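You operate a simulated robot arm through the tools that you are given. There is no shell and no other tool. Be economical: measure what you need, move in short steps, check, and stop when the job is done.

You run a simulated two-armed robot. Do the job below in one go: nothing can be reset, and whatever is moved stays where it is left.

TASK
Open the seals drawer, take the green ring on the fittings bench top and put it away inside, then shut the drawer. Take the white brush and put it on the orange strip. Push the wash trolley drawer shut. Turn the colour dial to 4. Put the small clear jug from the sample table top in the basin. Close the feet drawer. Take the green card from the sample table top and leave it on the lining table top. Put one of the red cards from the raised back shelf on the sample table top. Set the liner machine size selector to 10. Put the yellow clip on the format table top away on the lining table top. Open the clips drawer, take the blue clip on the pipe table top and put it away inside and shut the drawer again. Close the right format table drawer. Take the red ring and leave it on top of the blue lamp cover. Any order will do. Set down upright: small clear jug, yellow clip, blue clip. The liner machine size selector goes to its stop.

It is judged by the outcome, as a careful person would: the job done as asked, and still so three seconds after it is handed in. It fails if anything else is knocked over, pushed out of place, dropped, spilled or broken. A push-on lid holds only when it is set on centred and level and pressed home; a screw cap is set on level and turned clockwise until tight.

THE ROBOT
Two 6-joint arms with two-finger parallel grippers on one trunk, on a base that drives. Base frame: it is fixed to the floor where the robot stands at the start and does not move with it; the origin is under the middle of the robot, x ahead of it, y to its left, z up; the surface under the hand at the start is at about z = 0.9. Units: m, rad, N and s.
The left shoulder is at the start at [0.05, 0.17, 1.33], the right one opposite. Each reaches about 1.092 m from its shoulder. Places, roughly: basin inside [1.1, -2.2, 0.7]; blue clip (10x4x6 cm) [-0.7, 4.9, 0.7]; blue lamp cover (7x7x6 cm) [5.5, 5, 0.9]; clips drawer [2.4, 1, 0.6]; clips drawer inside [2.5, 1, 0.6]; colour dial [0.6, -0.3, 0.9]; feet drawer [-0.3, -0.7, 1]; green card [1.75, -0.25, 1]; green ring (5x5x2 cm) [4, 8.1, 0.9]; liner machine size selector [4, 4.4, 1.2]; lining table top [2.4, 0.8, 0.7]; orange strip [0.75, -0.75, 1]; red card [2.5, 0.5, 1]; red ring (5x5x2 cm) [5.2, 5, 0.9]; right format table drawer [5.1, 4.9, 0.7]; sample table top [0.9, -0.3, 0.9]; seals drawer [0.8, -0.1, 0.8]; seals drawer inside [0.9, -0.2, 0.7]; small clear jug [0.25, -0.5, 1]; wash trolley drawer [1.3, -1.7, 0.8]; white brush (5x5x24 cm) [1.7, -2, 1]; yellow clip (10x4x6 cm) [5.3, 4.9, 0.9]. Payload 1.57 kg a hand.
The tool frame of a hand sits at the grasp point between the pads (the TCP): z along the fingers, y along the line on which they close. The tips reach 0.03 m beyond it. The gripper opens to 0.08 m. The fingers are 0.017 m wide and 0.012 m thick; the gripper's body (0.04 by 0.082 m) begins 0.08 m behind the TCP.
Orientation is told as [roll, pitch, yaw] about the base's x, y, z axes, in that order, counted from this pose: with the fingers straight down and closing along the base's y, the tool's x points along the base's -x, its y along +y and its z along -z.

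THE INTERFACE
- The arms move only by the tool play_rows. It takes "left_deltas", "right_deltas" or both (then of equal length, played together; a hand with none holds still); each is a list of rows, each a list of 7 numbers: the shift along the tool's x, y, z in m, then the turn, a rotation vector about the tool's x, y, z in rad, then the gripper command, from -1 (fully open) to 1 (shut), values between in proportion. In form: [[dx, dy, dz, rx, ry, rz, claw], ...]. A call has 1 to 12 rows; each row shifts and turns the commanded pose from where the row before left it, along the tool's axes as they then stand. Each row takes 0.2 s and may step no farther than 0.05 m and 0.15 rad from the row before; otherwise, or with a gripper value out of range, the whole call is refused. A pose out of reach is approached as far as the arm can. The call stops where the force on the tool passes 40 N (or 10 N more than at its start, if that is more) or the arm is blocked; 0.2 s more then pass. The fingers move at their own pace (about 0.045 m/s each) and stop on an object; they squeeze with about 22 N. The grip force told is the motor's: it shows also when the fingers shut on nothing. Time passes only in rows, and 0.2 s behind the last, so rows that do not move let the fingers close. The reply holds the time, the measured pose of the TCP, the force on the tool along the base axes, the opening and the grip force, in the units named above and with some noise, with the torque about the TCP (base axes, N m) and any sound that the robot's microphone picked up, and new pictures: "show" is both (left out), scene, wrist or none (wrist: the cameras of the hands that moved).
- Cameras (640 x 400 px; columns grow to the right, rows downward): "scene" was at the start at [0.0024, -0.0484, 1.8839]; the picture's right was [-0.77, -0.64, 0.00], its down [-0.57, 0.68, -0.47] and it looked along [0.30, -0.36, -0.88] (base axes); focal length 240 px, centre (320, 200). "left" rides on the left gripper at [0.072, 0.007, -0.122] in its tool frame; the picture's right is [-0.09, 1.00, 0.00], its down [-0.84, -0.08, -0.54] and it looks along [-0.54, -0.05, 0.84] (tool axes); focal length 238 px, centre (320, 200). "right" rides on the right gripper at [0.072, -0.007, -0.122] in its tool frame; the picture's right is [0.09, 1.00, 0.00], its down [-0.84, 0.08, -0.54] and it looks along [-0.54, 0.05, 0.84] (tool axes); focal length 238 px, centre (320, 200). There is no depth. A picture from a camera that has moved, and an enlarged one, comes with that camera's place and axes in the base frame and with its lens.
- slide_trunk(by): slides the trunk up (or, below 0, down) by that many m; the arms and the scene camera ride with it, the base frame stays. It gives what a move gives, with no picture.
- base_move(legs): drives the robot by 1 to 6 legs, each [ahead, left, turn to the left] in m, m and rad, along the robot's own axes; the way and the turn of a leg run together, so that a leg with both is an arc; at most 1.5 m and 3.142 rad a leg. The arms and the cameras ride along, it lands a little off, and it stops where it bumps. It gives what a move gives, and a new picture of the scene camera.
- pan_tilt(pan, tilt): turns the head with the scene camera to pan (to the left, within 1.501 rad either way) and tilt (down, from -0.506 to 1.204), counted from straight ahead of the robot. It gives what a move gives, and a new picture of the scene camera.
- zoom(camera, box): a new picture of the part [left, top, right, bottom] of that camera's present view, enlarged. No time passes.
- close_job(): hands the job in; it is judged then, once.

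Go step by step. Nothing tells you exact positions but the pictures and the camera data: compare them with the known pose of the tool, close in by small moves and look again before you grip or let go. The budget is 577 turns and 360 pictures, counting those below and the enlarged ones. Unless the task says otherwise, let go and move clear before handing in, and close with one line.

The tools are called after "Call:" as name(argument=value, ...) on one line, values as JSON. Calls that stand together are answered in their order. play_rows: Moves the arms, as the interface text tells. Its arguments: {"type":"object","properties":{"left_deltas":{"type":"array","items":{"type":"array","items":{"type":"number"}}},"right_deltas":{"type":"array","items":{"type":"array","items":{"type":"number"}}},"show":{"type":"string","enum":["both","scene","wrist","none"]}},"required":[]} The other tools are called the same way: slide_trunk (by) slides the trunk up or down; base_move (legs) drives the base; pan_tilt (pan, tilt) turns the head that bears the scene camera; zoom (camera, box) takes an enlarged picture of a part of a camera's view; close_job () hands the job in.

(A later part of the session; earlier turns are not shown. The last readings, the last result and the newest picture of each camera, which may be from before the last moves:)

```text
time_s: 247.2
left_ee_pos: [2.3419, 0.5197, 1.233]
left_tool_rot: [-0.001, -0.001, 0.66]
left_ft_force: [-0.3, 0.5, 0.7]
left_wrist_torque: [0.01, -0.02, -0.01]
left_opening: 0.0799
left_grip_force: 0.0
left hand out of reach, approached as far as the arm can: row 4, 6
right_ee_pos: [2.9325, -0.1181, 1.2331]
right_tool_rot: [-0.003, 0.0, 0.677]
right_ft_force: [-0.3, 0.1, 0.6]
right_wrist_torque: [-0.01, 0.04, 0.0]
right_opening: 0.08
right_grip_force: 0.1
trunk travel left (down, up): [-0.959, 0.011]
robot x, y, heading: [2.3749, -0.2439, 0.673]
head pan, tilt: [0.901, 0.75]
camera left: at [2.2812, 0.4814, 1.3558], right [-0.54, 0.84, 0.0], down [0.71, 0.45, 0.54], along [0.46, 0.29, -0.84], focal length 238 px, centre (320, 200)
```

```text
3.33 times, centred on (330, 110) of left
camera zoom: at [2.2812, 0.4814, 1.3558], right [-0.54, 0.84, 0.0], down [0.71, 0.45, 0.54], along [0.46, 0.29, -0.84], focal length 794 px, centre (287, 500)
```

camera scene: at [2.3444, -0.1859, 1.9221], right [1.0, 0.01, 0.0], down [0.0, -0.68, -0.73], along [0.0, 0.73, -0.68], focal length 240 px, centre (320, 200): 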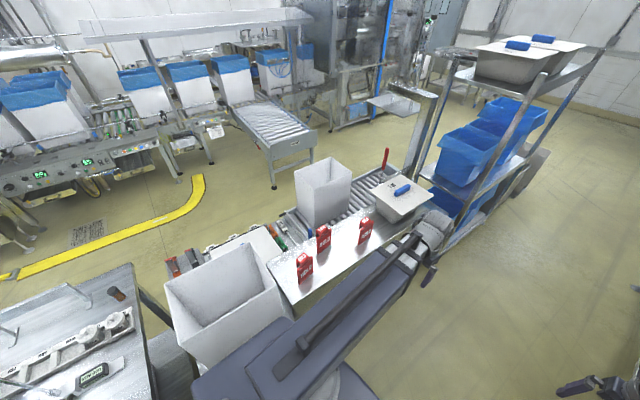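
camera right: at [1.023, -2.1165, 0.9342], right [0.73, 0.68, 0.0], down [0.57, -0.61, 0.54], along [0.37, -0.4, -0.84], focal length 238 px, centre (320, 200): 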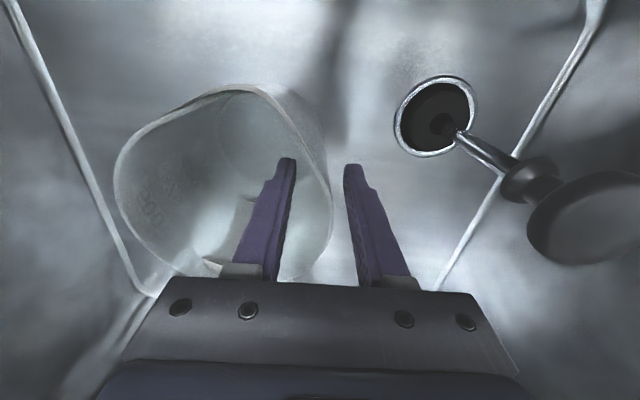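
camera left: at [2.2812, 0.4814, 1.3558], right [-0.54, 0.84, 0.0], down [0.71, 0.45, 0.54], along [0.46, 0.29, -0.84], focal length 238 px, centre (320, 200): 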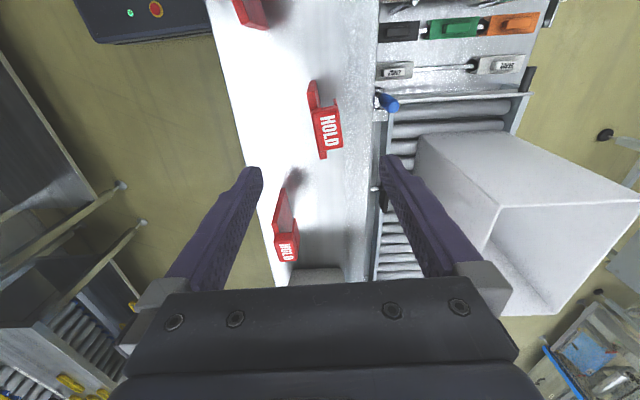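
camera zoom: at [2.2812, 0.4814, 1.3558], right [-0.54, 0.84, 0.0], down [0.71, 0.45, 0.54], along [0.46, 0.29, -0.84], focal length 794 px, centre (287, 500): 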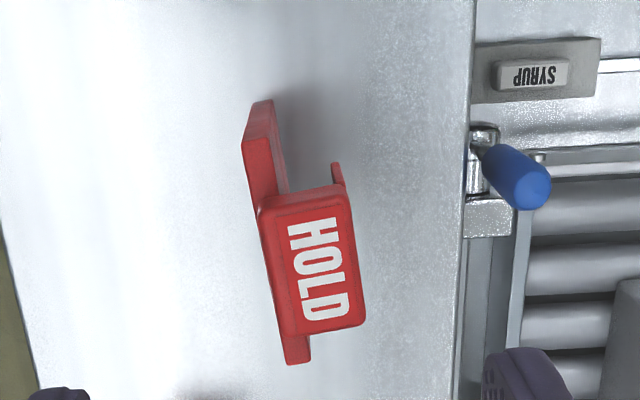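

The card is a hooked tag about 3.5 cm thick at the top. Align and lower onto it.

Call:
play_rows(left_deltas=[[-0.016, 0.0085, 0, 0, 0, 0, -1], [0, 0, 0, 0, 0, -0.085, -1], [0, 0, 0, 0, 0, -0.085, -1]], show="none")

Call:
slide_trunk(by=-0.12)

Call:
play_rows(left_deltas=[[0, 0, 0, 0, 0, 0, -1]], show="wrist")

```text
time_s: 248.0
left_ee_pos: [2.35, 0.534, 1.2334]
left_tool_rot: [0.001, 0.0, 0.833]
left_ft_force: [0.2, -0.1, 0.4]
left_wrist_torque: [-0.02, 0.02, -0.03]
left_opening: 0.0801
left_grip_force: 0.0
right_ee_pos: [2.9317, -0.1177, 1.234]
right_tool_rot: [-0.001, 0.0, 0.677]
right_ft_force: [-0.4, 0.5, -0.5]
right_wrist_torque: [-0.02, 0.01, 0.02]
right_opening: 0.0799
right_grip_force: 0.1
trunk travel left (down, up): [-0.959, 0.011]
robot x, y, heading: [2.3764, -0.2484, 0.681]
head pan, tilt: [0.901, 0.75]
```

```text
time_s: 249.5
left_ee_pos: [2.3498, 0.5328, 1.1138]
left_tool_rot: [-0.001, -0.001, 0.834]
left_ft_force: [0.0, 0.5, -0.6]
left_wrist_torque: [-0.04, 0.02, -0.05]
left_opening: 0.0803
left_grip_force: 0.0
right_ee_pos: [2.9326, -0.1185, 1.114]
right_tool_rot: [-0.002, -0.001, 0.678]
right_ft_force: [-0.2, -0.5, -0.3]
right_wrist_torque: [0.01, 0.03, 0.01]
right_opening: 0.08
right_grip_force: 0.1
trunk travel left (down, up): [-0.839, 0.131]
robot x, y, heading: [2.3758, -0.246, 0.674]
head pan, tilt: [0.901, 0.75]
```

```text
time_s: 249.9
left_ee_pos: [2.3506, 0.5341, 1.1141]
left_tool_rot: [0.0, 0.0, 0.832]
left_ft_force: [0.0, 0.2, -0.1]
left_wrist_torque: [0.0, -0.05, 0.03]
left_opening: 0.0802
left_grip_force: 0.1
right_ee_pos: [2.9327, -0.119, 1.1137]
right_tool_rot: [-0.003, -0.001, 0.676]
right_ft_force: [0.0, 0.5, -0.4]
right_wrist_torque: [-0.04, -0.03, 0.02]
right_opening: 0.0799
right_grip_force: 0.1
trunk travel left (down, up): [-0.839, 0.131]
robot x, y, heading: [2.3746, -0.245, 0.676]
head pan, tilt: [0.901, 0.75]
camera left: at [2.2972, 0.4853, 1.2363], right [-0.67, 0.74, 0.0], down [0.62, 0.57, 0.54], along [0.4, 0.36, -0.84], focal length 238 px, centre (320, 200)
```

left: 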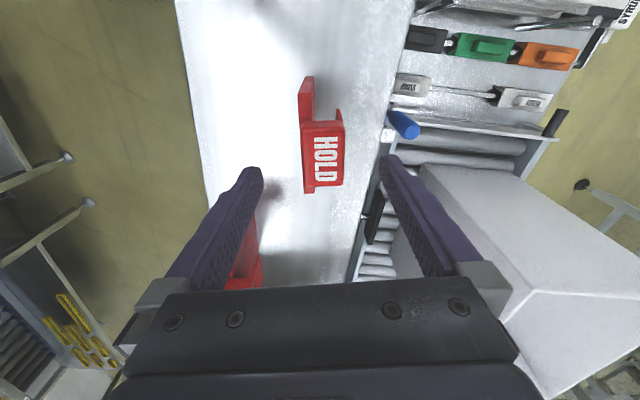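

Centred on the tab. Lowering 8 cm and gripping.

Call:
slide_trunk(by=-0.08)

Call:
play_rows(left_deltas=[[0, 0, 0, 0, 0, 0, 1], [0, 0, 0, 0, 0, 0, 1], [0, 0, 0, 0, 0, 0, 1], [0, 0, 0, 0, 0, 0, 1]], show="wrist")

```text
time_s: 251.1
left_ee_pos: [2.3506, 0.5343, 1.0335]
left_tool_rot: [0.0, 0.001, 0.831]
left_ft_force: [-1.4, -0.5, 0.0]
left_wrist_torque: [-0.02, -0.01, 0.02]
left_opening: 0.0799
left_grip_force: 0.0
right_ee_pos: [2.9326, -0.1183, 1.0338]
right_tool_rot: [-0.002, 0.0, 0.679]
right_ft_force: [0.5, 0.4, -0.1]
right_wrist_torque: [0.01, -0.01, -0.01]
right_opening: 0.0799
right_grip_force: 0.0
trunk travel left (down, up): [-0.759, 0.211]
robot x, y, heading: [2.3741, -0.2451, 0.678]
head pan, tilt: [0.901, 0.75]
```

```text
time_s: 252.1
left_ee_pos: [2.3508, 0.5332, 1.0343]
left_tool_rot: [0.0, 0.0, 0.834]
left_ft_force: [-0.4, 0.3, 0.6]
left_wrist_torque: [-0.05, -0.02, 0.04]
left_opening: 0.0355
left_grip_force: 22.2
right_ee_pos: [2.9324, -0.1184, 1.0341]
right_tool_rot: [-0.002, 0.001, 0.677]
right_ft_force: [-0.2, 0.4, -0.3]
right_wrist_torque: [-0.04, -0.01, -0.04]
right_opening: 0.0802
right_grip_force: 0.1
trunk travel left (down, up): [-0.759, 0.211]
robot x, y, heading: [2.3748, -0.2454, 0.675]
head pan, tilt: [0.901, 0.75]
camera left: at [2.2972, 0.4853, 1.1562], right [-0.67, 0.74, 0.0], down [0.62, 0.57, 0.54], along [0.4, 0.36, -0.84], focal length 238 px, centre (320, 200)
```

left: 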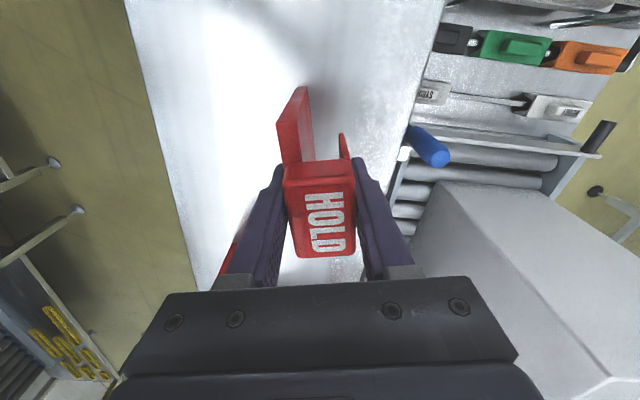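

Gripped. Lifting and retracting, then driving back beside the sample table.

Call:
slide_trunk(by=0.2)

Call:
play_rows(left_deltas=[[0.0, -0.045, 0, 0, 0, 0, 1], [0.0, -0.045, 0, 0, 0, 0, 1], [0.0, -0.045, 0, 0, 0, 0, 1], [0.0, -0.045, 0, 0, 0, 0, 1], [0.0, -0.045, 0, 0, 0, 0, 1], [0.0, -0.045, 0, 0, 0, 0, 1], [0.0, -0.045, 0, 0, 0, 0, 1], [0.0, -0.045, 0, 0, 0, 0, 1]], show="wrist")

Call:
base_move(legs=[[-0.95, 0, -0.015]])

Call:
pan_tilt(pan=1.3, tilt=0.95)

```text
time_s: 254.3
left_ee_pos: [2.3491, 0.534, 1.2333]
left_tool_rot: [-0.002, 0.0, 0.834]
left_ft_force: [0.1, -0.6, -1.1]
left_wrist_torque: [-0.03, 0.0, 0.0]
left_opening: 0.0357
left_grip_force: 21.9
right_ee_pos: [2.932, -0.1194, 1.2336]
right_tool_rot: [-0.001, 0.0, 0.677]
right_ft_force: [-0.1, 0.7, -0.7]
right_wrist_torque: [0.03, -0.01, -0.01]
right_opening: 0.08
right_grip_force: 0.0
trunk travel left (down, up): [-0.959, 0.011]
robot x, y, heading: [2.3755, -0.2455, 0.675]
head pan, tilt: [0.901, 0.75]
```

```text
time_s: 256.1
left_ee_pos: [2.6184, 0.2919, 1.233]
left_tool_rot: [-0.001, 0.001, 0.832]
left_ft_force: [0.8, -0.4, -0.3]
left_wrist_torque: [0.02, 0.0, 0.01]
left_opening: 0.0356
left_grip_force: 21.9
right_ee_pos: [2.9323, -0.1184, 1.2324]
right_tool_rot: [-0.002, 0.001, 0.678]
right_ft_force: [-0.5, 0.2, 0.2]
right_wrist_torque: [0.01, 0.01, 0.01]
right_opening: 0.0799
right_grip_force: 0.1
trunk travel left (down, up): [-0.959, 0.011]
robot x, y, heading: [2.3736, -0.2452, 0.679]
head pan, tilt: [0.901, 0.75]
camera left: at [2.5656, 0.244, 1.3563], right [-0.67, 0.74, 0.0], down [0.62, 0.57, 0.54], along [0.4, 0.37, -0.84], focal length 238 px, centre (320, 200)
```

left: 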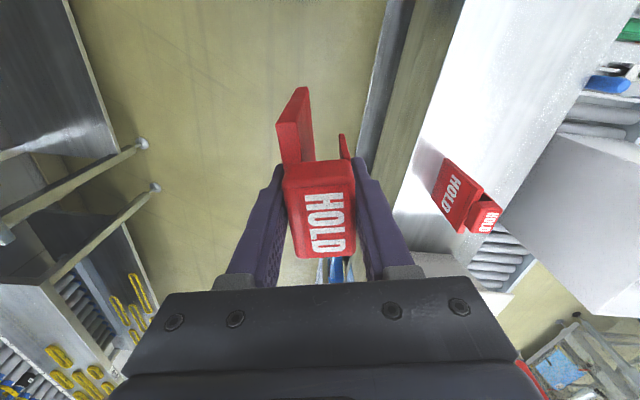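

```text
time_s: 261.0
left_ee_pos: [1.8874, -0.295, 1.2333]
left_tool_rot: [0.001, 0.0, 0.798]
left_ft_force: [-0.7, -0.7, -0.4]
left_wrist_torque: [0.03, 0.03, 0.03]
left_opening: 0.0355
left_grip_force: 22.1
right_ee_pos: [2.1894, -0.717, 1.2328]
right_tool_rot: [-0.001, 0.0, 0.643]
right_ft_force: [-0.3, 0.1, -0.4]
right_wrist_torque: [0.02, 0.0, 0.01]
right_opening: 0.0801
right_grip_force: 0.1
trunk travel left (down, up): [-0.959, 0.011]
robot x, y, heading: [1.6242, -0.8261, 0.639]
head pan, tilt: [0.901, 0.75]
camera scene: at [1.5986, -0.7644, 1.9221], right [1.0, -0.03, 0.0], down [-0.02, -0.68, -0.73], along [0.02, 0.73, -0.68], focal length 240 px, centre (320, 200)
```

scene: 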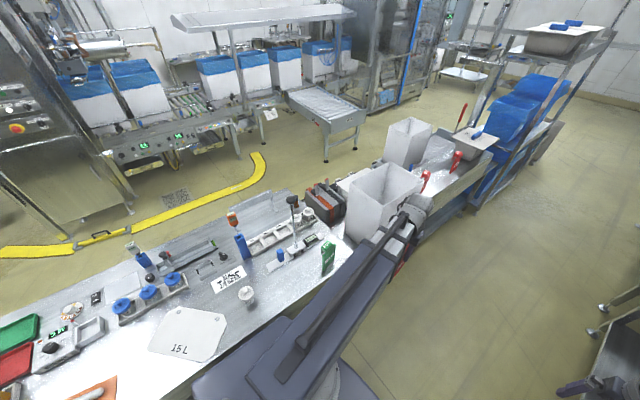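

```text
time_s: 261.9
left_ee_pos: [1.8886, -0.295, 1.2332]
left_tool_rot: [0.0, 0.0, 0.798]
left_ft_force: [-0.8, -0.6, 0.2]
left_wrist_torque: [0.01, -0.01, -0.02]
left_opening: 0.0355
left_grip_force: 21.8
right_ee_pos: [2.1881, -0.7165, 1.2347]
right_tool_rot: [-0.002, 0.0, 0.644]
right_ft_force: [0.1, -0.9, -0.4]
right_wrist_torque: [0.01, 0.03, 0.01]
right_opening: 0.0802
right_grip_force: 0.1
trunk travel left (down, up): [-0.959, 0.011]
robot x, y, heading: [1.6333, -0.8226, 0.641]
head pan, tilt: [1.3, 0.949]
camera scene: at [1.5704, -0.779, 1.9066], right [0.93, 0.36, 0.0], down [0.29, -0.76, -0.58], along [-0.21, 0.54, -0.81], focal length 240 px, centre (320, 200)
```

scene: 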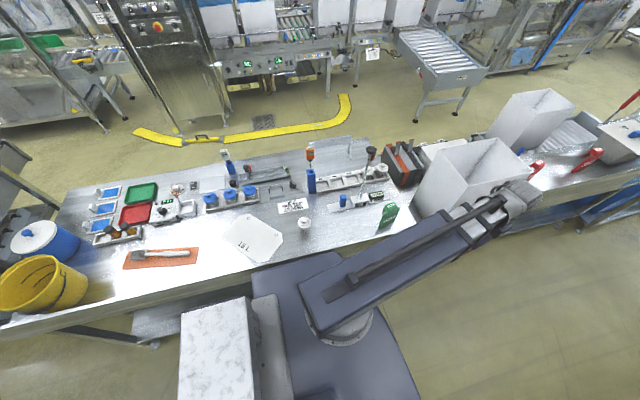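

Brush rests on the orange strip. I'll look closely for a free spot on the sample table and at the green card.

Call:
zoom(camera="scene", box=[200, 140, 440, 290])

```text
2.67 times, centred on (320, 215) of scene
camera zoom: at [1.5704, -0.779, 1.9066], right [0.93, 0.36, 0.0], down [0.29, -0.76, -0.58], along [-0.21, 0.54, -0.81], focal length 639 px, centre (320, 160)
```

zoom: 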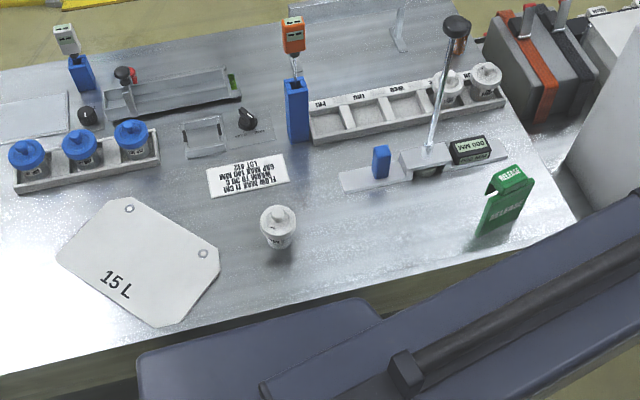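

A free spot lies at about (1.43,-0.20). Moving the red card there.

Call:
play_rows(left_deltas=[[0.0252, 0.0395, 0, 0, 0, 0, 1], [0.0252, 0.0395, 0, 0, 0, 0, 1], [0.0252, 0.0395, 0, 0, 0, 0, 1], [0.0252, 0.0395, 0, 0, 0, 0, 1], [0.0252, 0.0395, 0, 0, 0, 0, 1], [0.0252, 0.0395, 0, 0, 0, 0, 1], [0.0252, 0.0395, 0, 0, 0, 0, 1], [0.0252, 0.0395, 0, 0, 0, 0, 1], [0.0252, 0.0395, 0, 0, 0, 0, 1], [0.0252, 0.0395, 0, 0, 0, 0, 1]], show="both")

```text
time_s: 264.1
left_ee_pos: [1.4286, -0.1999, 1.2338]
left_tool_rot: [-0.001, 0.0, 0.795]
left_ft_force: [-0.1, 0.1, -0.7]
left_wrist_torque: [-0.01, -0.04, 0.02]
left_opening: 0.0355
left_grip_force: 22.0
right_ee_pos: [2.1879, -0.7168, 1.2345]
right_tool_rot: [-0.002, -0.001, 0.644]
right_ft_force: [0.1, 0.5, -0.2]
right_wrist_torque: [0.02, -0.02, 0.0]
right_opening: 0.0802
right_grip_force: 0.1
trunk travel left (down, up): [-0.959, 0.011]
robot x, y, heading: [1.6234, -0.8266, 0.642]
head pan, tilt: [1.3, 0.949]
camera scene: at [1.5689, -0.7787, 1.9065], right [0.93, 0.36, 0.0], down [0.3, -0.76, -0.58], along [-0.21, 0.54, -0.81], focal length 240 px, centre (320, 200)
camera left: at [1.3734, -0.2458, 1.3559], right [-0.65, 0.76, 0.0], down [0.64, 0.54, 0.54], along [0.41, 0.35, -0.84], focal length 238 px, centre (320, 200)
```

scene: 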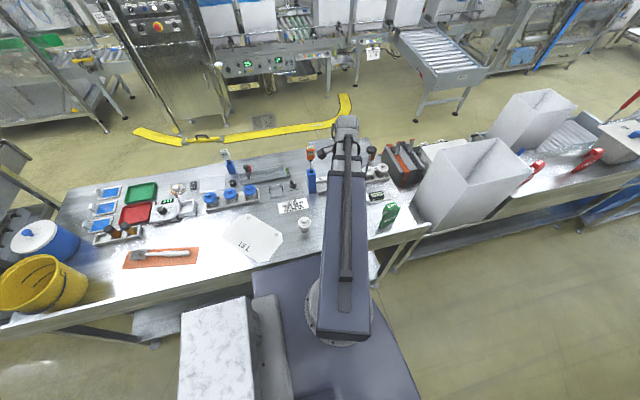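
left: 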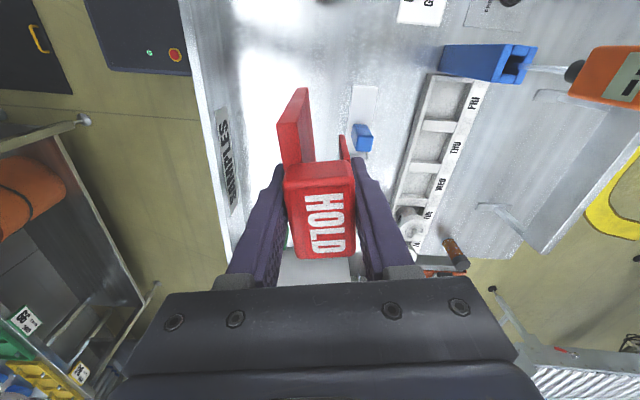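

Call:
slide_trunk(by=-0.19)

Call:
slide_trunk(by=-0.012)

Call:
slide_trunk(by=-0.01)

```text
time_s: 266.1
left_ee_pos: [1.4287, -0.1995, 1.0441]
left_tool_rot: [0.0, 0.0, 0.796]
left_ft_force: [-0.2, 1.3, 0.3]
left_wrist_torque: [0.03, -0.03, -0.01]
left_opening: 0.0354
left_grip_force: 22.4
right_ee_pos: [2.1882, -0.7163, 1.0436]
right_tool_rot: [-0.002, 0.0, 0.647]
right_ft_force: [-0.1, 0.3, 0.6]
right_wrist_torque: [-0.01, 0.02, 0.01]
right_opening: 0.0801
right_grip_force: 0.0
trunk travel left (down, up): [-0.769, 0.201]
robot x, y, heading: [1.628, -0.824, 0.642]
head pan, tilt: [1.3, 0.949]
```

```text
time_s: 266.8
left_ee_pos: [1.4301, -0.1994, 1.0316]
left_tool_rot: [0.001, 0.0, 0.797]
left_ft_force: [-0.4, -0.4, -0.6]
left_wrist_torque: [-0.04, 0.03, 0.0]
left_opening: 0.0356
left_grip_force: 22.3
right_ee_pos: [2.1883, -0.7168, 1.031]
right_tool_rot: [-0.002, 0.001, 0.645]
right_ft_force: [0.1, -0.5, -0.1]
right_wrist_torque: [0.01, -0.01, -0.01]
right_opening: 0.0802
right_grip_force: 0.0
trunk travel left (down, up): [-0.757, 0.213]
robot x, y, heading: [1.6276, -0.8251, 0.644]
head pan, tilt: [1.3, 0.949]
```

```text
time_s: 267.3
left_ee_pos: [1.4293, -0.2009, 1.0215]
left_tool_rot: [0.002, -0.001, 0.797]
left_ft_force: [0.6, 0.7, -0.2]
left_wrist_torque: [0.0, -0.01, -0.02]
left_opening: 0.0353
left_grip_force: 22.3
right_ee_pos: [2.1875, -0.7168, 1.0222]
right_tool_rot: [-0.003, -0.002, 0.643]
right_ft_force: [0.0, 0.7, 0.8]
right_wrist_torque: [0.0, -0.01, 0.07]
right_opening: 0.0799
right_grip_force: 0.2
trunk travel left (down, up): [-0.747, 0.223]
robot x, y, heading: [1.6278, -0.8247, 0.644]
head pan, tilt: [1.3, 0.949]
```

Call:
play_rows(left_deltas=[[0, 0, 0, 0, 0, 0, 1]], show="wrist")

Call:
slide_trunk(by=-0.01)

Call:
slide_trunk(by=-0.01)

```text
time_s: 267.7
left_ee_pos: [1.4296, -0.1994, 1.022]
left_tool_rot: [0.0, 0.001, 0.797]
left_ft_force: [-0.7, -0.2, -0.4]
left_wrist_torque: [0.01, -0.03, -0.02]
left_opening: 0.0354
left_grip_force: 22.1
right_ee_pos: [2.1883, -0.7162, 1.0208]
right_tool_rot: [-0.003, 0.001, 0.644]
right_ft_force: [-0.3, 0.6, -1.2]
right_wrist_torque: [0.01, -0.02, 0.01]
right_opening: 0.0801
right_grip_force: 0.1
trunk travel left (down, up): [-0.747, 0.223]
robot x, y, heading: [1.6234, -0.8214, 0.645]
head pan, tilt: [1.3, 0.949]
camera left: at [1.3748, -0.2464, 1.1442], right [-0.65, 0.76, 0.0], down [0.64, 0.55, 0.54], along [0.41, 0.35, -0.84], focal length 238 px, centre (320, 200)
```

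left: 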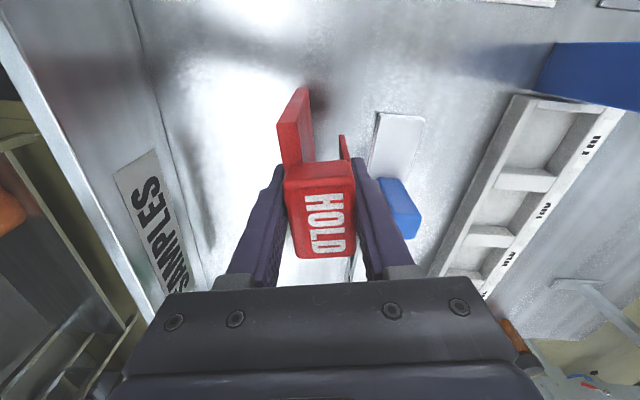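

```text
time_s: 268.3
left_ee_pos: [1.4283, -0.2003, 1.0111]
left_tool_rot: [-0.003, 0.0, 0.797]
left_ft_force: [-0.5, -0.2, 6.7]
left_wrist_torque: [-0.07, -0.11, -0.03]
left_opening: 0.0356
left_grip_force: 21.9
right_ee_pos: [2.1884, -0.717, 1.0113]
right_tool_rot: [-0.002, -0.001, 0.645]
right_ft_force: [-0.6, -0.6, -0.7]
right_wrist_torque: [0.01, 0.02, 0.0]
right_opening: 0.0802
right_grip_force: 0.0
trunk travel left (down, up): [-0.737, 0.233]
robot x, y, heading: [1.6293, -0.8233, 0.641]
head pan, tilt: [1.3, 0.949]
```

```text
time_s: 268.9
left_ee_pos: [1.428, -0.2018, 1.0018]
left_tool_rot: [0.0, 0.0, 0.797]
left_ft_force: [1.2, -2.4, 6.4]
left_wrist_torque: [-0.25, -0.23, -0.05]
left_opening: 0.0357
left_grip_force: 22.3
right_ee_pos: [2.189, -0.7161, 1.0011]
right_tool_rot: [0.002, 0.0, 0.644]
right_ft_force: [0.0, -0.3, -0.3]
right_wrist_torque: [0.0, 0.02, 0.02]
right_opening: 0.08
right_grip_force: 0.0
trunk travel left (down, up): [-0.727, 0.243]
robot x, y, heading: [1.6282, -0.8234, 0.647]
head pan, tilt: [1.3, 0.949]
```

The card stands on the table. Opening a little and lifting clear.

Call:
play_rows(left_deltas=[[0, 0, 0, 0, 0, 0, -0.2], [0, 0, 0, 0, 0, 0, -0.5], [0, 0, 0, 0, 0, 0, -0.5]], show="none")

Call:
slide_trunk(by=0.23)

Call:
play_rows(left_deltas=[[0, 0, 0, 0, 0, 0, -1]], show="wrist")

```text
time_s: 269.7
left_ee_pos: [1.4299, -0.1996, 1.002]
left_tool_rot: [0.0, -0.001, 0.798]
left_ft_force: [0.3, 0.8, -0.3]
left_wrist_torque: [-0.03, 0.02, 0.03]
left_opening: 0.06
left_grip_force: 0.0
right_ee_pos: [2.188, -0.7171, 1.0015]
right_tool_rot: [-0.001, 0.0, 0.645]
right_ft_force: [0.3, 0.0, 0.5]
right_wrist_torque: [0.03, -0.01, 0.03]
right_opening: 0.0799
right_grip_force: 0.0
trunk travel left (down, up): [-0.727, 0.243]
robot x, y, heading: [1.6294, -0.8243, 0.641]
head pan, tilt: [1.3, 0.949]
```

```text
time_s: 272.1
left_ee_pos: [1.4281, -0.2005, 1.2312]
left_tool_rot: [0.001, 0.0, 0.797]
left_ft_force: [0.4, -0.2, 0.0]
left_wrist_torque: [0.0, 0.04, 0.0]
left_opening: 0.0602
left_grip_force: 0.2
right_ee_pos: [2.189, -0.7154, 1.2327]
right_tool_rot: [-0.001, 0.0, 0.645]
right_ft_force: [-0.2, 0.3, -0.3]
right_wrist_torque: [0.0, -0.01, 0.01]
right_opening: 0.0802
right_grip_force: 0.0
trunk travel left (down, up): [-0.957, 0.013]
robot x, y, heading: [1.6288, -0.8272, 0.642]
head pan, tilt: [1.3, 0.949]
```

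```text
time_s: 272.5
left_ee_pos: [1.4293, -0.2003, 1.2313]
left_tool_rot: [0.0, 0.0, 0.798]
left_ft_force: [-0.2, 0.1, -0.1]
left_wrist_torque: [-0.02, -0.01, 0.0]
left_opening: 0.0801
left_grip_force: 0.0
right_ee_pos: [2.189, -0.7158, 1.2314]
right_tool_rot: [-0.001, 0.001, 0.644]
right_ft_force: [1.0, 0.1, 0.1]
right_wrist_torque: [0.01, -0.01, 0.0]
right_opening: 0.0799
right_grip_force: 0.1
trunk travel left (down, up): [-0.957, 0.013]
robot x, y, heading: [1.6283, -0.8259, 0.64]
head pan, tilt: [1.3, 0.949]
camera left: at [1.3748, -0.2464, 1.3542], right [-0.65, 0.76, 0.0], down [0.64, 0.55, 0.54], along [0.41, 0.35, -0.84], focal length 238 px, centre (320, 200)
```

left: 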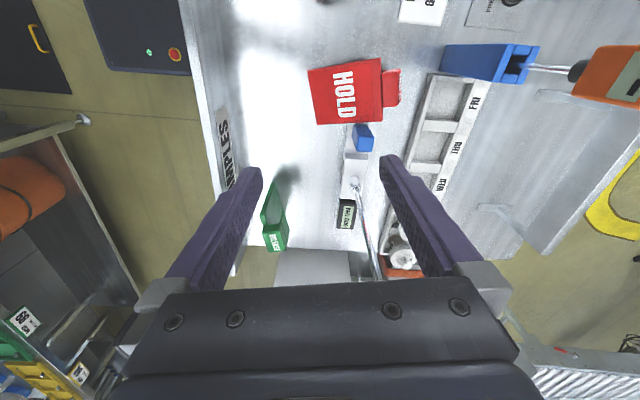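

The card toppled onto its face when released. Let me look closely.

Call:
zoom(camera="left", box=[290, 30, 450, 150])

Call:
zoom(camera="scene", box=[260, 120, 440, 250])

```text
3.33 times, centred on (370, 90) of left
camera zoom: at [1.3748, -0.2464, 1.3542], right [-0.65, 0.76, 0.0], down [0.64, 0.55, 0.54], along [0.41, 0.35, -0.84], focal length 794 px, centre (153, 567)
```

zoom: 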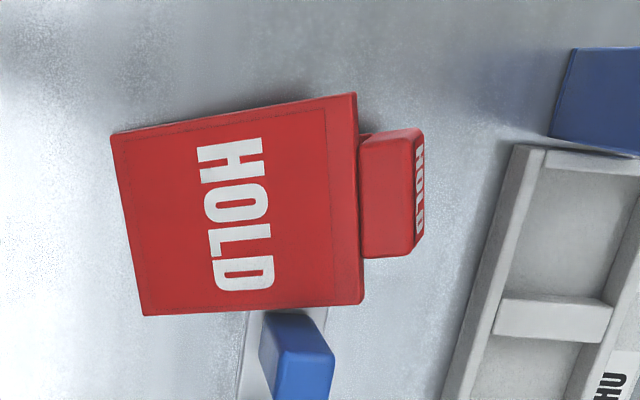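

```text
3.08 times, centred on (350, 185) of scene
camera zoom: at [1.5702, -0.7791, 1.9045], right [0.93, 0.36, 0.0], down [0.3, -0.76, -0.58], along [-0.21, 0.54, -0.81], focal length 737 px, centre (228, 246)
```

zoom: 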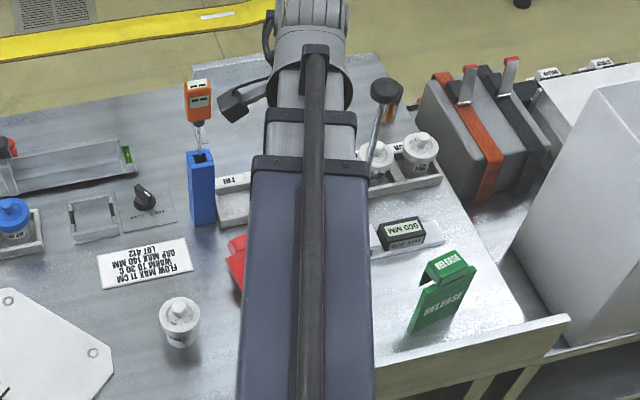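

The card lies partly on the gauge plate; I'll pick it up by its tab and set it in a cleaner spot. Rotating the gripper over the tab.

Call:
play_rows(left_deltas=[[0, 0.04, 0, 0, 0, 0.1309, -1], [0, 0.04, 0, 0, 0, 0.1309, -1], [0, 0.039, 0, 0, 0, 0.1309, -1], [0, 0, 0, 0, 0, 0.1309, -1], [0, 0, 0, 0, 0, 0.1309, -1], [0, 0, 0, 0, 0, 0.1309, -1], [0, 0, 0, 0, 0, 0.1309, -1], [0, 0, 0, 0, 0, 0.1309, -1], [0, 0, 0, 0, 0, 0.1309, -1], [0, 0, 0, 0, 0, 0.1309, -1], [0, 0, 0, 0, 0, 0.1309, -1], [0, 0, 0, 0, 0, 0.1309, -1]], show="wrist")

```text
time_s: 275.1
left_ee_pos: [1.3562, -0.1074, 1.2312]
left_tool_rot: [0.0, 0.0, -0.776]
left_ft_force: [0.0, -0.2, -0.4]
left_wrist_torque: [-0.02, 0.01, 0.0]
left_opening: 0.0801
left_grip_force: 0.1
right_ee_pos: [2.1884, -0.7169, 1.231]
right_tool_rot: [-0.001, 0.001, 0.644]
right_ft_force: [0.5, -0.9, 0.0]
right_wrist_torque: [0.05, 0.0, -0.01]
right_opening: 0.0799
right_grip_force: 0.1
trunk travel left (down, up): [-0.957, 0.013]
robot x, y, heading: [1.6283, -0.8248, 0.645]
head pan, tilt: [1.3, 0.949]
camera left: at [1.3102, -0.0516, 1.3541], right [0.76, 0.65, 0.0], down [0.54, -0.64, 0.54], along [0.35, -0.41, -0.84], focal length 238 px, centre (320, 200)
```

left: 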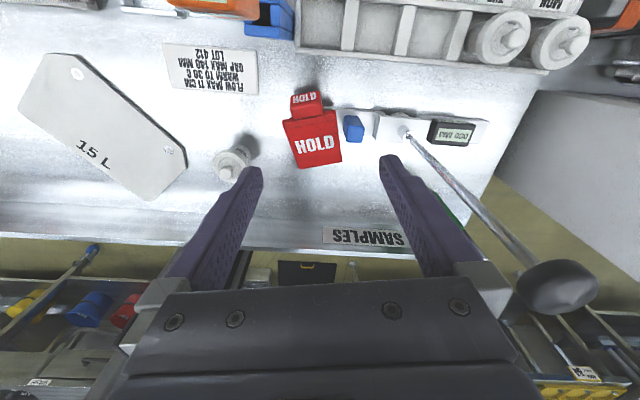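

Call:
play_rows(left_deltas=[[-0.006, -0.021, 0, 0, 0, 0, -1], [0, 0, 0, 0, 0, -0.14, -1]], show="none")

Call:
slide_trunk(by=-0.2)

Call:
play_rows(left_deltas=[[0, 0, 0, 0, 0, 0, -1]], show="wrist")

```text
time_s: 275.7
left_ee_pos: [1.3463, -0.1275, 1.2314]
left_tool_rot: [-0.002, -0.001, -0.631]
left_ft_force: [-0.2, 0.9, -0.2]
left_wrist_torque: [0.0, -0.01, -0.01]
left_opening: 0.0799
left_grip_force: 0.1
right_ee_pos: [2.1881, -0.7164, 1.2323]
right_tool_rot: [-0.002, -0.001, 0.645]
right_ft_force: [-0.5, 0.0, 0.2]
right_wrist_torque: [0.03, 0.01, 0.02]
right_opening: 0.0802
right_grip_force: 0.1
trunk travel left (down, up): [-0.957, 0.013]
robot x, y, heading: [1.6279, -0.8222, 0.642]
head pan, tilt: [1.3, 0.949]
```

```text
time_s: 277.9
left_ee_pos: [1.3453, -0.127, 1.0314]
left_tool_rot: [-0.001, 0.0, -0.633]
left_ft_force: [0.8, -0.6, -0.3]
left_wrist_torque: [-0.01, 0.01, 0.0]
left_opening: 0.08
left_grip_force: 0.1
right_ee_pos: [2.1888, -0.7153, 1.0321]
right_tool_rot: [-0.001, 0.0, 0.644]
right_ft_force: [0.2, 0.1, -0.4]
right_wrist_torque: [0.04, -0.01, 0.03]
right_opening: 0.0799
right_grip_force: 0.1
trunk travel left (down, up): [-0.757, 0.213]
robot x, y, heading: [1.6273, -0.8241, 0.638]
head pan, tilt: [1.3, 0.949]
```

```text
time_s: 278.3
left_ee_pos: [1.3459, -0.1266, 1.0315]
left_tool_rot: [-0.001, 0.002, -0.633]
left_ft_force: [0.3, -0.6, 0.2]
left_wrist_torque: [0.01, -0.03, -0.01]
left_opening: 0.0802
left_grip_force: 0.1
right_ee_pos: [2.1892, -0.7161, 1.0308]
right_tool_rot: [-0.002, 0.001, 0.643]
right_ft_force: [0.2, -0.1, -0.8]
right_wrist_torque: [0.03, 0.0, 0.04]
right_opening: 0.08
right_grip_force: 0.0
trunk travel left (down, up): [-0.757, 0.213]
robot x, y, heading: [1.6287, -0.8269, 0.644]
head pan, tilt: [1.3, 0.949]
camera left: at [1.2923, -0.0783, 1.1542], right [0.66, 0.75, 0.0], down [0.63, -0.56, 0.54], along [0.41, -0.36, -0.84], focal length 238 px, centre (320, 200)
```

left: 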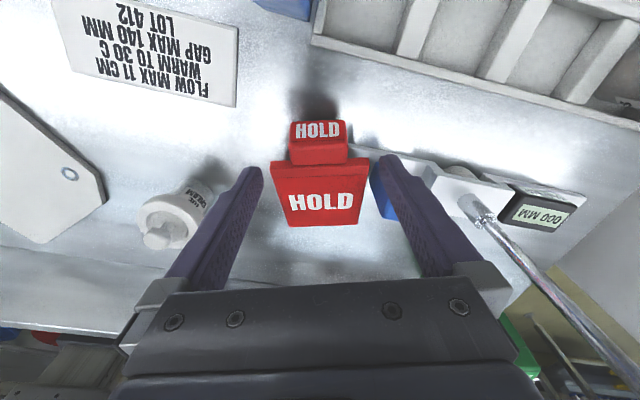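

Call:
play_rows(left_deltas=[[0.004, -0.002, 0, 0, 0, 0, -0.7], [0, 0, 0, 0, 0, 0, -0.7]], show="none")

Call:
slide_trunk(by=-0.09)

Call:
play_rows(left_deltas=[[0, 0, 0, 0, 0, 0, 1], [0, 0, 0, 0, 0, 0, 1], [0, 0, 0, 0, 0, 0, 1]], show="wrist")

```text
time_s: 278.9
left_ee_pos: [1.3412, -0.1266, 1.0315]
left_tool_rot: [0.0, 0.0, -0.634]
left_ft_force: [0.9, 0.1, -0.8]
left_wrist_torque: [0.0, 0.0, -0.01]
left_opening: 0.0683
left_grip_force: 0.1
right_ee_pos: [2.1888, -0.7167, 1.0299]
right_tool_rot: [-0.002, -0.001, 0.645]
right_ft_force: [0.6, -0.6, -0.8]
right_wrist_torque: [-0.02, 0.01, 0.01]
right_opening: 0.08
right_grip_force: 0.1
trunk travel left (down, up): [-0.757, 0.213]
robot x, y, heading: [1.6256, -0.8285, 0.644]
head pan, tilt: [1.3, 0.949]
```

```text
time_s: 280.1
left_ee_pos: [1.341, -0.127, 0.943]
left_tool_rot: [0.001, -0.001, -0.634]
left_ft_force: [-0.3, 1.0, 0.0]
left_wrist_torque: [0.04, -0.01, 0.03]
left_opening: 0.0678
left_grip_force: 0.0
right_ee_pos: [2.189, -0.7164, 0.9409]
right_tool_rot: [-0.001, 0.0, 0.644]
right_ft_force: [0.2, -0.1, 0.5]
right_wrist_torque: [0.01, -0.03, 0.01]
right_opening: 0.0802
right_grip_force: 0.1
trunk travel left (down, up): [-0.667, 0.303]
robot x, y, heading: [1.6276, -0.8245, 0.644]
head pan, tilt: [1.3, 0.949]
```

```text
time_s: 280.9
left_ee_pos: [1.3418, -0.1265, 0.9403]
left_tool_rot: [-0.002, 0.0, -0.632]
left_ft_force: [0.0, -0.4, -0.6]
left_wrist_torque: [-0.05, 0.04, -0.01]
left_opening: 0.0499
left_grip_force: 21.9
right_ee_pos: [2.1887, -0.7169, 0.9422]
right_tool_rot: [-0.001, -0.001, 0.644]
right_ft_force: [0.4, -0.2, 0.4]
right_wrist_torque: [0.03, -0.01, 0.02]
right_opening: 0.08
right_grip_force: 0.0
trunk travel left (down, up): [-0.667, 0.303]
robot x, y, heading: [1.6254, -0.8219, 0.642]
head pan, tilt: [1.3, 0.949]
camera left: at [1.2878, -0.0778, 1.0642], right [0.66, 0.75, 0.0], down [0.63, -0.56, 0.54], along [0.41, -0.36, -0.84], focal length 238 px, centre (320, 200)
```

left: 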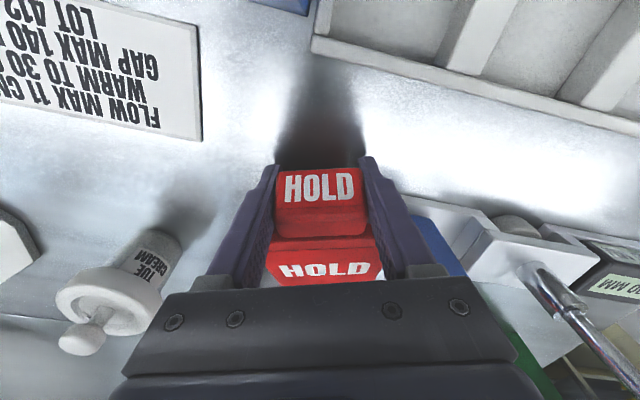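

Call:
slide_trunk(by=0.05)

Call:
play_rows(left_deltas=[[-0.034, -0.005, 0, 0, 0, 0, 1], [-0.034, -0.005, 0, 0, 0, 0, 1], [0, 0, 0, 0, 0, 0, 1]], show="both")

```text
time_s: 281.9
left_ee_pos: [1.341, -0.1258, 0.9918]
left_tool_rot: [-0.002, 0.0, -0.633]
left_ft_force: [1.0, -0.4, -1.6]
left_wrist_torque: [0.0, 0.01, 0.02]
left_opening: 0.0495
left_grip_force: 22.1
right_ee_pos: [2.1894, -0.7162, 0.9922]
right_tool_rot: [-0.001, 0.0, 0.643]
right_ft_force: [-1.3, -0.4, 0.1]
right_wrist_torque: [-0.02, 0.03, 0.01]
right_opening: 0.08
right_grip_force: 0.0
trunk travel left (down, up): [-0.717, 0.253]
robot x, y, heading: [1.6283, -0.8245, 0.644]
head pan, tilt: [1.3, 0.949]
```

```text
time_s: 282.6
left_ee_pos: [1.3898, -0.1749, 0.9908]
left_tool_rot: [-0.001, -0.001, -0.634]
left_ft_force: [-0.6, 0.7, -1.3]
left_wrist_torque: [0.01, 0.05, 0.0]
left_opening: 0.0498
left_grip_force: 21.5
right_ee_pos: [2.1888, -0.7169, 0.9907]
right_tool_rot: [-0.001, -0.001, 0.644]
right_ft_force: [-0.1, -0.3, 0.4]
right_wrist_torque: [0.02, 0.0, 0.01]
right_opening: 0.0801
right_grip_force: 0.0
trunk travel left (down, up): [-0.717, 0.253]
robot x, y, heading: [1.6272, -0.8228, 0.642]
head pan, tilt: [1.3, 0.949]
camera scene: at [1.57, -0.7789, 1.6645], right [0.93, 0.36, 0.0], down [0.3, -0.76, -0.58], along [-0.21, 0.54, -0.81], focal length 240 px, centre (320, 200)
camera left: at [1.337, -0.1271, 1.114], right [0.66, 0.75, 0.0], down [0.63, -0.56, 0.54], along [0.41, -0.36, -0.84], focal length 238 px, centre (320, 200)
```

scene: 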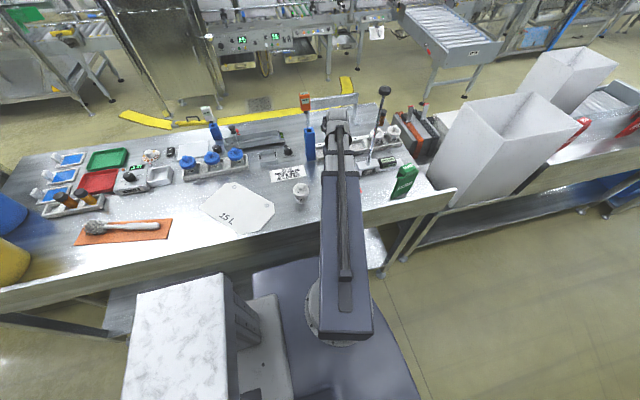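
left: 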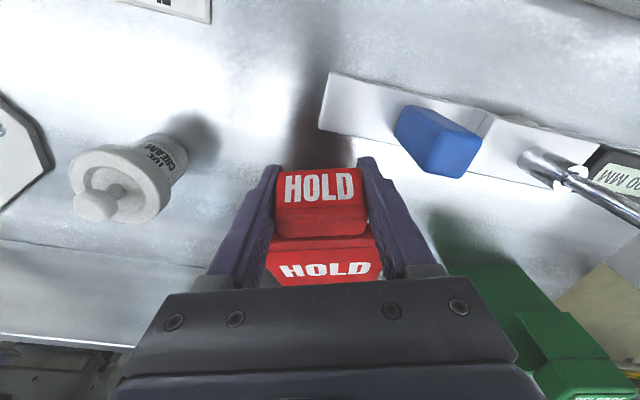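

Clear of the gauge. Lowering and releasing it there.

Call:
slide_trunk(by=-0.046)

Call:
slide_trunk(by=-0.005)

Call:
play_rows(left_deltas=[[0, 0, 0, 0, 0, 0, -0.4], [0, 0, 0, 0, 0, 0, -0.7], [0, 0, 0, 0, 0, 0, -0.7]], show="none")

Call:
slide_trunk(by=0.3)

Call:
play_rows(left_deltas=[[0, 0, 0, 0, 0, 0, -1]], show="wrist")

```text
time_s: 283.5
left_ee_pos: [1.39, -0.1758, 0.9451]
left_tool_rot: [-0.001, 0.001, -0.632]
left_ft_force: [0.3, 0.5, 0.2]
left_wrist_torque: [0.03, 0.04, -0.03]
left_opening: 0.0499
left_grip_force: 21.9
right_ee_pos: [2.1878, -0.7159, 0.9461]
right_tool_rot: [-0.001, -0.001, 0.644]
right_ft_force: [-0.2, 0.1, -0.5]
right_wrist_torque: [0.03, -0.02, 0.02]
right_opening: 0.08
right_grip_force: 0.0
trunk travel left (down, up): [-0.671, 0.299]
robot x, y, heading: [1.6289, -0.8246, 0.641]
head pan, tilt: [1.3, 0.949]
```

```text
time_s: 284.1
left_ee_pos: [1.3906, -0.1758, 0.9424]
left_tool_rot: [0.002, 0.002, -0.634]
left_ft_force: [-1.7, 5.6, 26.7]
left_wrist_torque: [0.73, -0.3, 0.05]
left_opening: 0.0497
left_grip_force: 21.6
right_ee_pos: [2.1878, -0.7164, 0.9404]
right_tool_rot: [0.001, 0.001, 0.646]
right_ft_force: [0.4, 0.0, 0.9]
right_wrist_torque: [0.01, -0.05, -0.01]
right_opening: 0.0798
right_grip_force: 0.0
trunk travel left (down, up): [-0.666, 0.304]
robot x, y, heading: [1.6267, -0.8217, 0.638]
head pan, tilt: [1.3, 0.949]
```

```text
time_s: 284.9
left_ee_pos: [1.3899, -0.178, 0.9422]
left_tool_rot: [-0.001, 0.0, -0.632]
left_ft_force: [-7.9, -6.3, 26.3]
left_wrist_torque: [0.63, -0.14, 0.31]
left_opening: 0.06
left_grip_force: 0.1
right_ee_pos: [2.1884, -0.7194, 0.9398]
right_tool_rot: [-0.001, -0.002, 0.643]
right_ft_force: [1.4, -1.3, 0.9]
right_wrist_torque: [0.02, -0.03, -0.01]
right_opening: 0.0801
right_grip_force: 0.0
trunk travel left (down, up): [-0.666, 0.304]
robot x, y, heading: [1.6258, -0.8224, 0.641]
head pan, tilt: [1.3, 0.949]
```

```text
time_s: 287.9
left_ee_pos: [1.3915, -0.1758, 1.241]
left_tool_rot: [0.0, 0.001, -0.633]
left_ft_force: [0.9, 0.7, -0.1]
left_wrist_torque: [-0.01, -0.02, 0.0]
left_opening: 0.0679
left_grip_force: 0.1
right_ee_pos: [2.1878, -0.7166, 1.2412]
right_tool_rot: [-0.001, 0.0, 0.645]
right_ft_force: [-0.6, -0.2, 0.3]
right_wrist_torque: [0.0, 0.0, -0.02]
right_opening: 0.0801
right_grip_force: 0.0
trunk travel left (down, up): [-0.966, 0.004]
robot x, y, heading: [1.6225, -0.8228, 0.638]
head pan, tilt: [1.3, 0.949]
```

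```text
time_s: 288.3
left_ee_pos: [1.3905, -0.1759, 1.2408]
left_tool_rot: [0.001, 0.0, -0.634]
left_ft_force: [-0.1, 0.6, -0.1]
left_wrist_torque: [-0.01, 0.02, -0.01]
left_opening: 0.08
left_grip_force: 0.0
right_ee_pos: [2.1889, -0.7156, 1.2419]
right_tool_rot: [-0.001, 0.001, 0.643]
right_ft_force: [0.2, -0.7, 0.1]
right_wrist_torque: [-0.03, -0.01, 0.0]
right_opening: 0.0799
right_grip_force: 0.0
trunk travel left (down, up): [-0.966, 0.004]
robot x, y, heading: [1.6301, -0.8239, 0.644]
head pan, tilt: [1.3, 0.949]
camera left: at [1.3369, -0.1273, 1.3631], right [0.66, 0.75, 0.0], down [0.63, -0.56, 0.54], along [0.41, -0.36, -0.84], focal length 238 px, centre (320, 200)
```

left: 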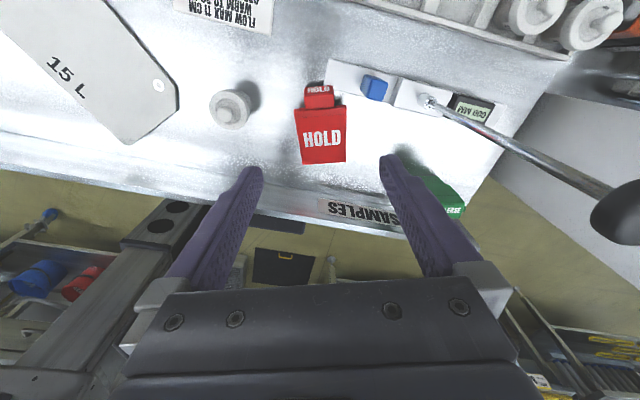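

The red card now lies flat on a clear part of the sample table. Next the green card: detour around the gauge lever to a point beside it.

Call:
play_rows(left_deltas=[[-0.0375, -0.005, 0, 0, 0, 0, -1], [-0.0375, -0.005, 0, 0, 0, 0, -1], [-0.0375, -0.005, 0, 0, 0, 0, -1], [-0.0375, -0.005, 0, 0, 0, 0, -1], [-0.0196, 0.0342, 0, 0, 0, 0, -1], [-0.0196, 0.0342, 0, 0, 0, 0, -1], [-0.0196, 0.0342, 0, 0, 0, 0, -1], [-0.0196, 0.0342, 0, 0, 0, 0, -1], [-0.0196, 0.0342, 0, 0, 0, 0, -1]], show="none")

Call:
play_rows(left_deltas=[[0, 0, 0, 0, 0, -0.139, -1], [0, 0, 0, 0, 0, -0.139, -1], [0, 0, 0, 0, 0, -0.139, -1], [0, 0, 0, 0, 0, -0.139, -1], [0, 0, 0, 0, 0, -0.139, -1], [0, 0, 0, 0, 0, -0.139, -1], [0, 0, 0, 0, 0, -0.139, -1], [0, 0, 0, 0, 0, -0.139, -1], [0, 0, 0, 0, 0, -0.139, -1], [0, 0, 0, 0, 0, -0.139, -1], [0, 0, 0, 0, 0, -0.139, -1]], show="both")

```text
time_s: 290.3
left_ee_pos: [1.6745, -0.175, 1.241]
left_tool_rot: [-0.002, -0.002, -0.635]
left_ft_force: [0.8, -0.3, 0.7]
left_wrist_torque: [-0.01, 0.02, -0.02]
left_opening: 0.08
left_grip_force: 0.1
left hand out of reach, approached as far as the arm can: row 4
right_ee_pos: [2.1897, -0.7166, 1.2402]
right_tool_rot: [-0.002, 0.0, 0.646]
right_ft_force: [0.3, 0.5, 0.1]
right_wrist_torque: [-0.01, 0.0, -0.02]
right_opening: 0.08
right_grip_force: 0.0
trunk travel left (down, up): [-0.966, 0.004]
robot x, y, heading: [1.6256, -0.8233, 0.645]
head pan, tilt: [1.3, 0.949]
```

```text
time_s: 292.7
left_ee_pos: [1.6754, -0.1771, 1.2411]
left_tool_rot: [-0.001, 0.001, 0.896]
left_ft_force: [0.2, 0.4, -0.2]
left_wrist_torque: [0.01, 0.01, 0.0]
left_opening: 0.0801
left_grip_force: 0.0
right_ee_pos: [2.1883, -0.7156, 1.2405]
right_tool_rot: [-0.001, 0.0, 0.643]
right_ft_force: [-0.2, 0.4, -0.5]
right_wrist_torque: [0.02, 0.02, 0.0]
right_opening: 0.0799
right_grip_force: 0.1
trunk travel left (down, up): [-0.966, 0.004]
robot x, y, heading: [1.6283, -0.8236, 0.648]
head pan, tilt: [1.3, 0.949]
camera scene: at [1.5702, -0.7791, 1.9136], right [0.93, 0.36, 0.0], down [0.3, -0.76, -0.58], along [-0.21, 0.54, -0.81], focal length 240 px, centre (320, 200)
camera left: at [1.6264, -0.2285, 1.3632], right [-0.72, 0.69, 0.0], down [0.58, 0.61, 0.54], along [0.38, 0.39, -0.84], focal length 238 px, centre (320, 200)
```

scene: 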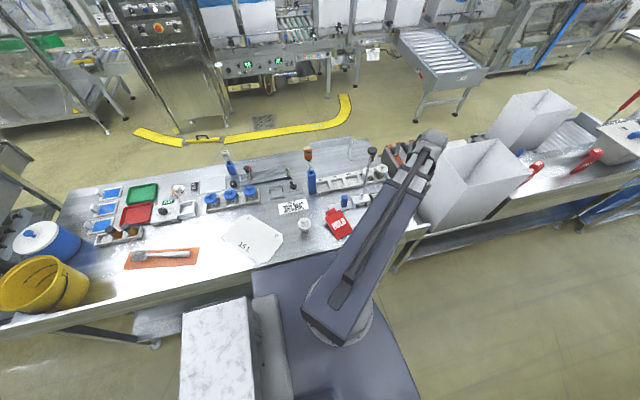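
left: 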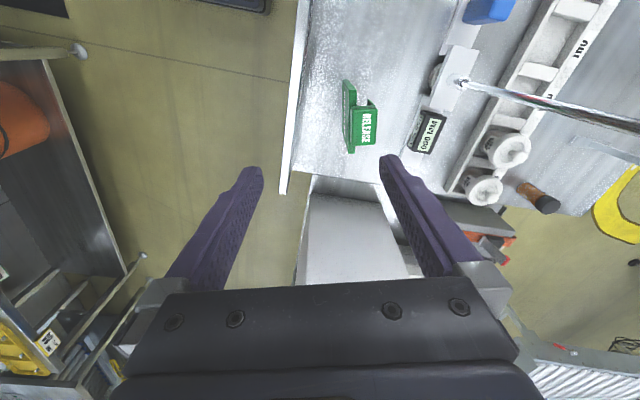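

Green card seen, aligned with the gripper. Moving over it and lowering partway to verify.

Call:
play_rows(left_deltas=[[-0.007, 0.0305, 0, 0, 0, 0, -1], [-0.007, 0.0305, 0, 0, 0, 0, -1], [0, 0, 0, 0, 0, 0, -1]], show="none")

Call:
slide_trunk(by=-0.14)

Call:
play_rows(left_deltas=[[0, 0, 0, 0, 0, 0, -1]], show="wrist")

```text
time_s: 293.5
left_ee_pos: [1.6366, -0.1298, 1.2405]
left_tool_rot: [0.001, 0.001, 0.895]
left_ft_force: [0.5, -0.4, -0.4]
left_wrist_torque: [-0.01, -0.02, 0.02]
left_opening: 0.0797
left_grip_force: 0.1
right_ee_pos: [2.1887, -0.7182, 1.2407]
right_tool_rot: [-0.002, 0.0, 0.643]
right_ft_force: [-0.3, 0.2, -0.1]
right_wrist_torque: [0.0, 0.03, -0.04]
right_opening: 0.08
right_grip_force: 0.1
trunk travel left (down, up): [-0.966, 0.004]
robot x, y, heading: [1.6241, -0.8249, 0.646]
head pan, tilt: [1.3, 0.949]
```

```text
time_s: 295.1
left_ee_pos: [1.6359, -0.1282, 1.101]
left_tool_rot: [0.001, -0.001, 0.895]
left_ft_force: [0.8, -0.5, -0.4]
left_wrist_torque: [-0.02, -0.02, 0.0]
left_opening: 0.0799
left_grip_force: 0.1
right_ee_pos: [2.1887, -0.7154, 1.1001]
right_tool_rot: [-0.003, 0.0, 0.646]
right_ft_force: [0.0, 0.2, 0.1]
right_wrist_torque: [0.01, 0.01, 0.0]
right_opening: 0.0801
right_grip_force: 0.1
trunk travel left (down, up): [-0.826, 0.144]
robot x, y, heading: [1.6314, -0.8241, 0.637]
head pan, tilt: [1.3, 0.949]
```

```text
time_s: 295.5
left_ee_pos: [1.6362, -0.1286, 1.1003]
left_tool_rot: [0.0, -0.001, 0.896]
left_ft_force: [0.2, 0.2, -0.6]
left_wrist_torque: [0.02, 0.0, -0.01]
left_opening: 0.0803
left_grip_force: 0.1
right_ee_pos: [2.1879, -0.7156, 1.1]
right_tool_rot: [-0.002, 0.001, 0.644]
right_ft_force: [0.3, -0.5, 0.7]
right_wrist_torque: [-0.02, 0.01, -0.01]
right_opening: 0.08
right_grip_force: 0.2
trunk travel left (down, up): [-0.826, 0.144]
robot x, y, heading: [1.626, -0.8253, 0.641]
head pan, tilt: [1.3, 0.949]
camera left: at [1.587, -0.1796, 1.2233], right [-0.72, 0.69, 0.0], down [0.58, 0.6, 0.54], along [0.38, 0.39, -0.84], focal length 238 px, centre (320, 200)
```

left: 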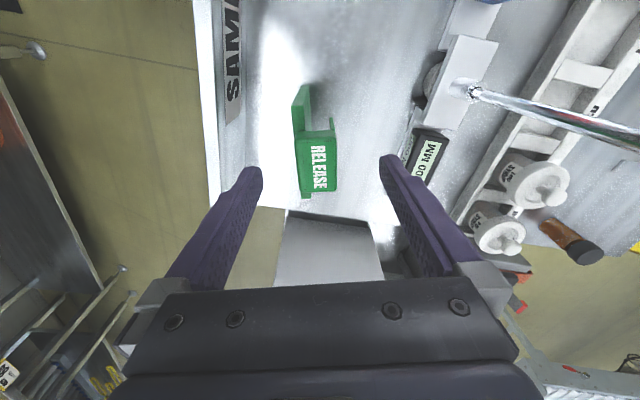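

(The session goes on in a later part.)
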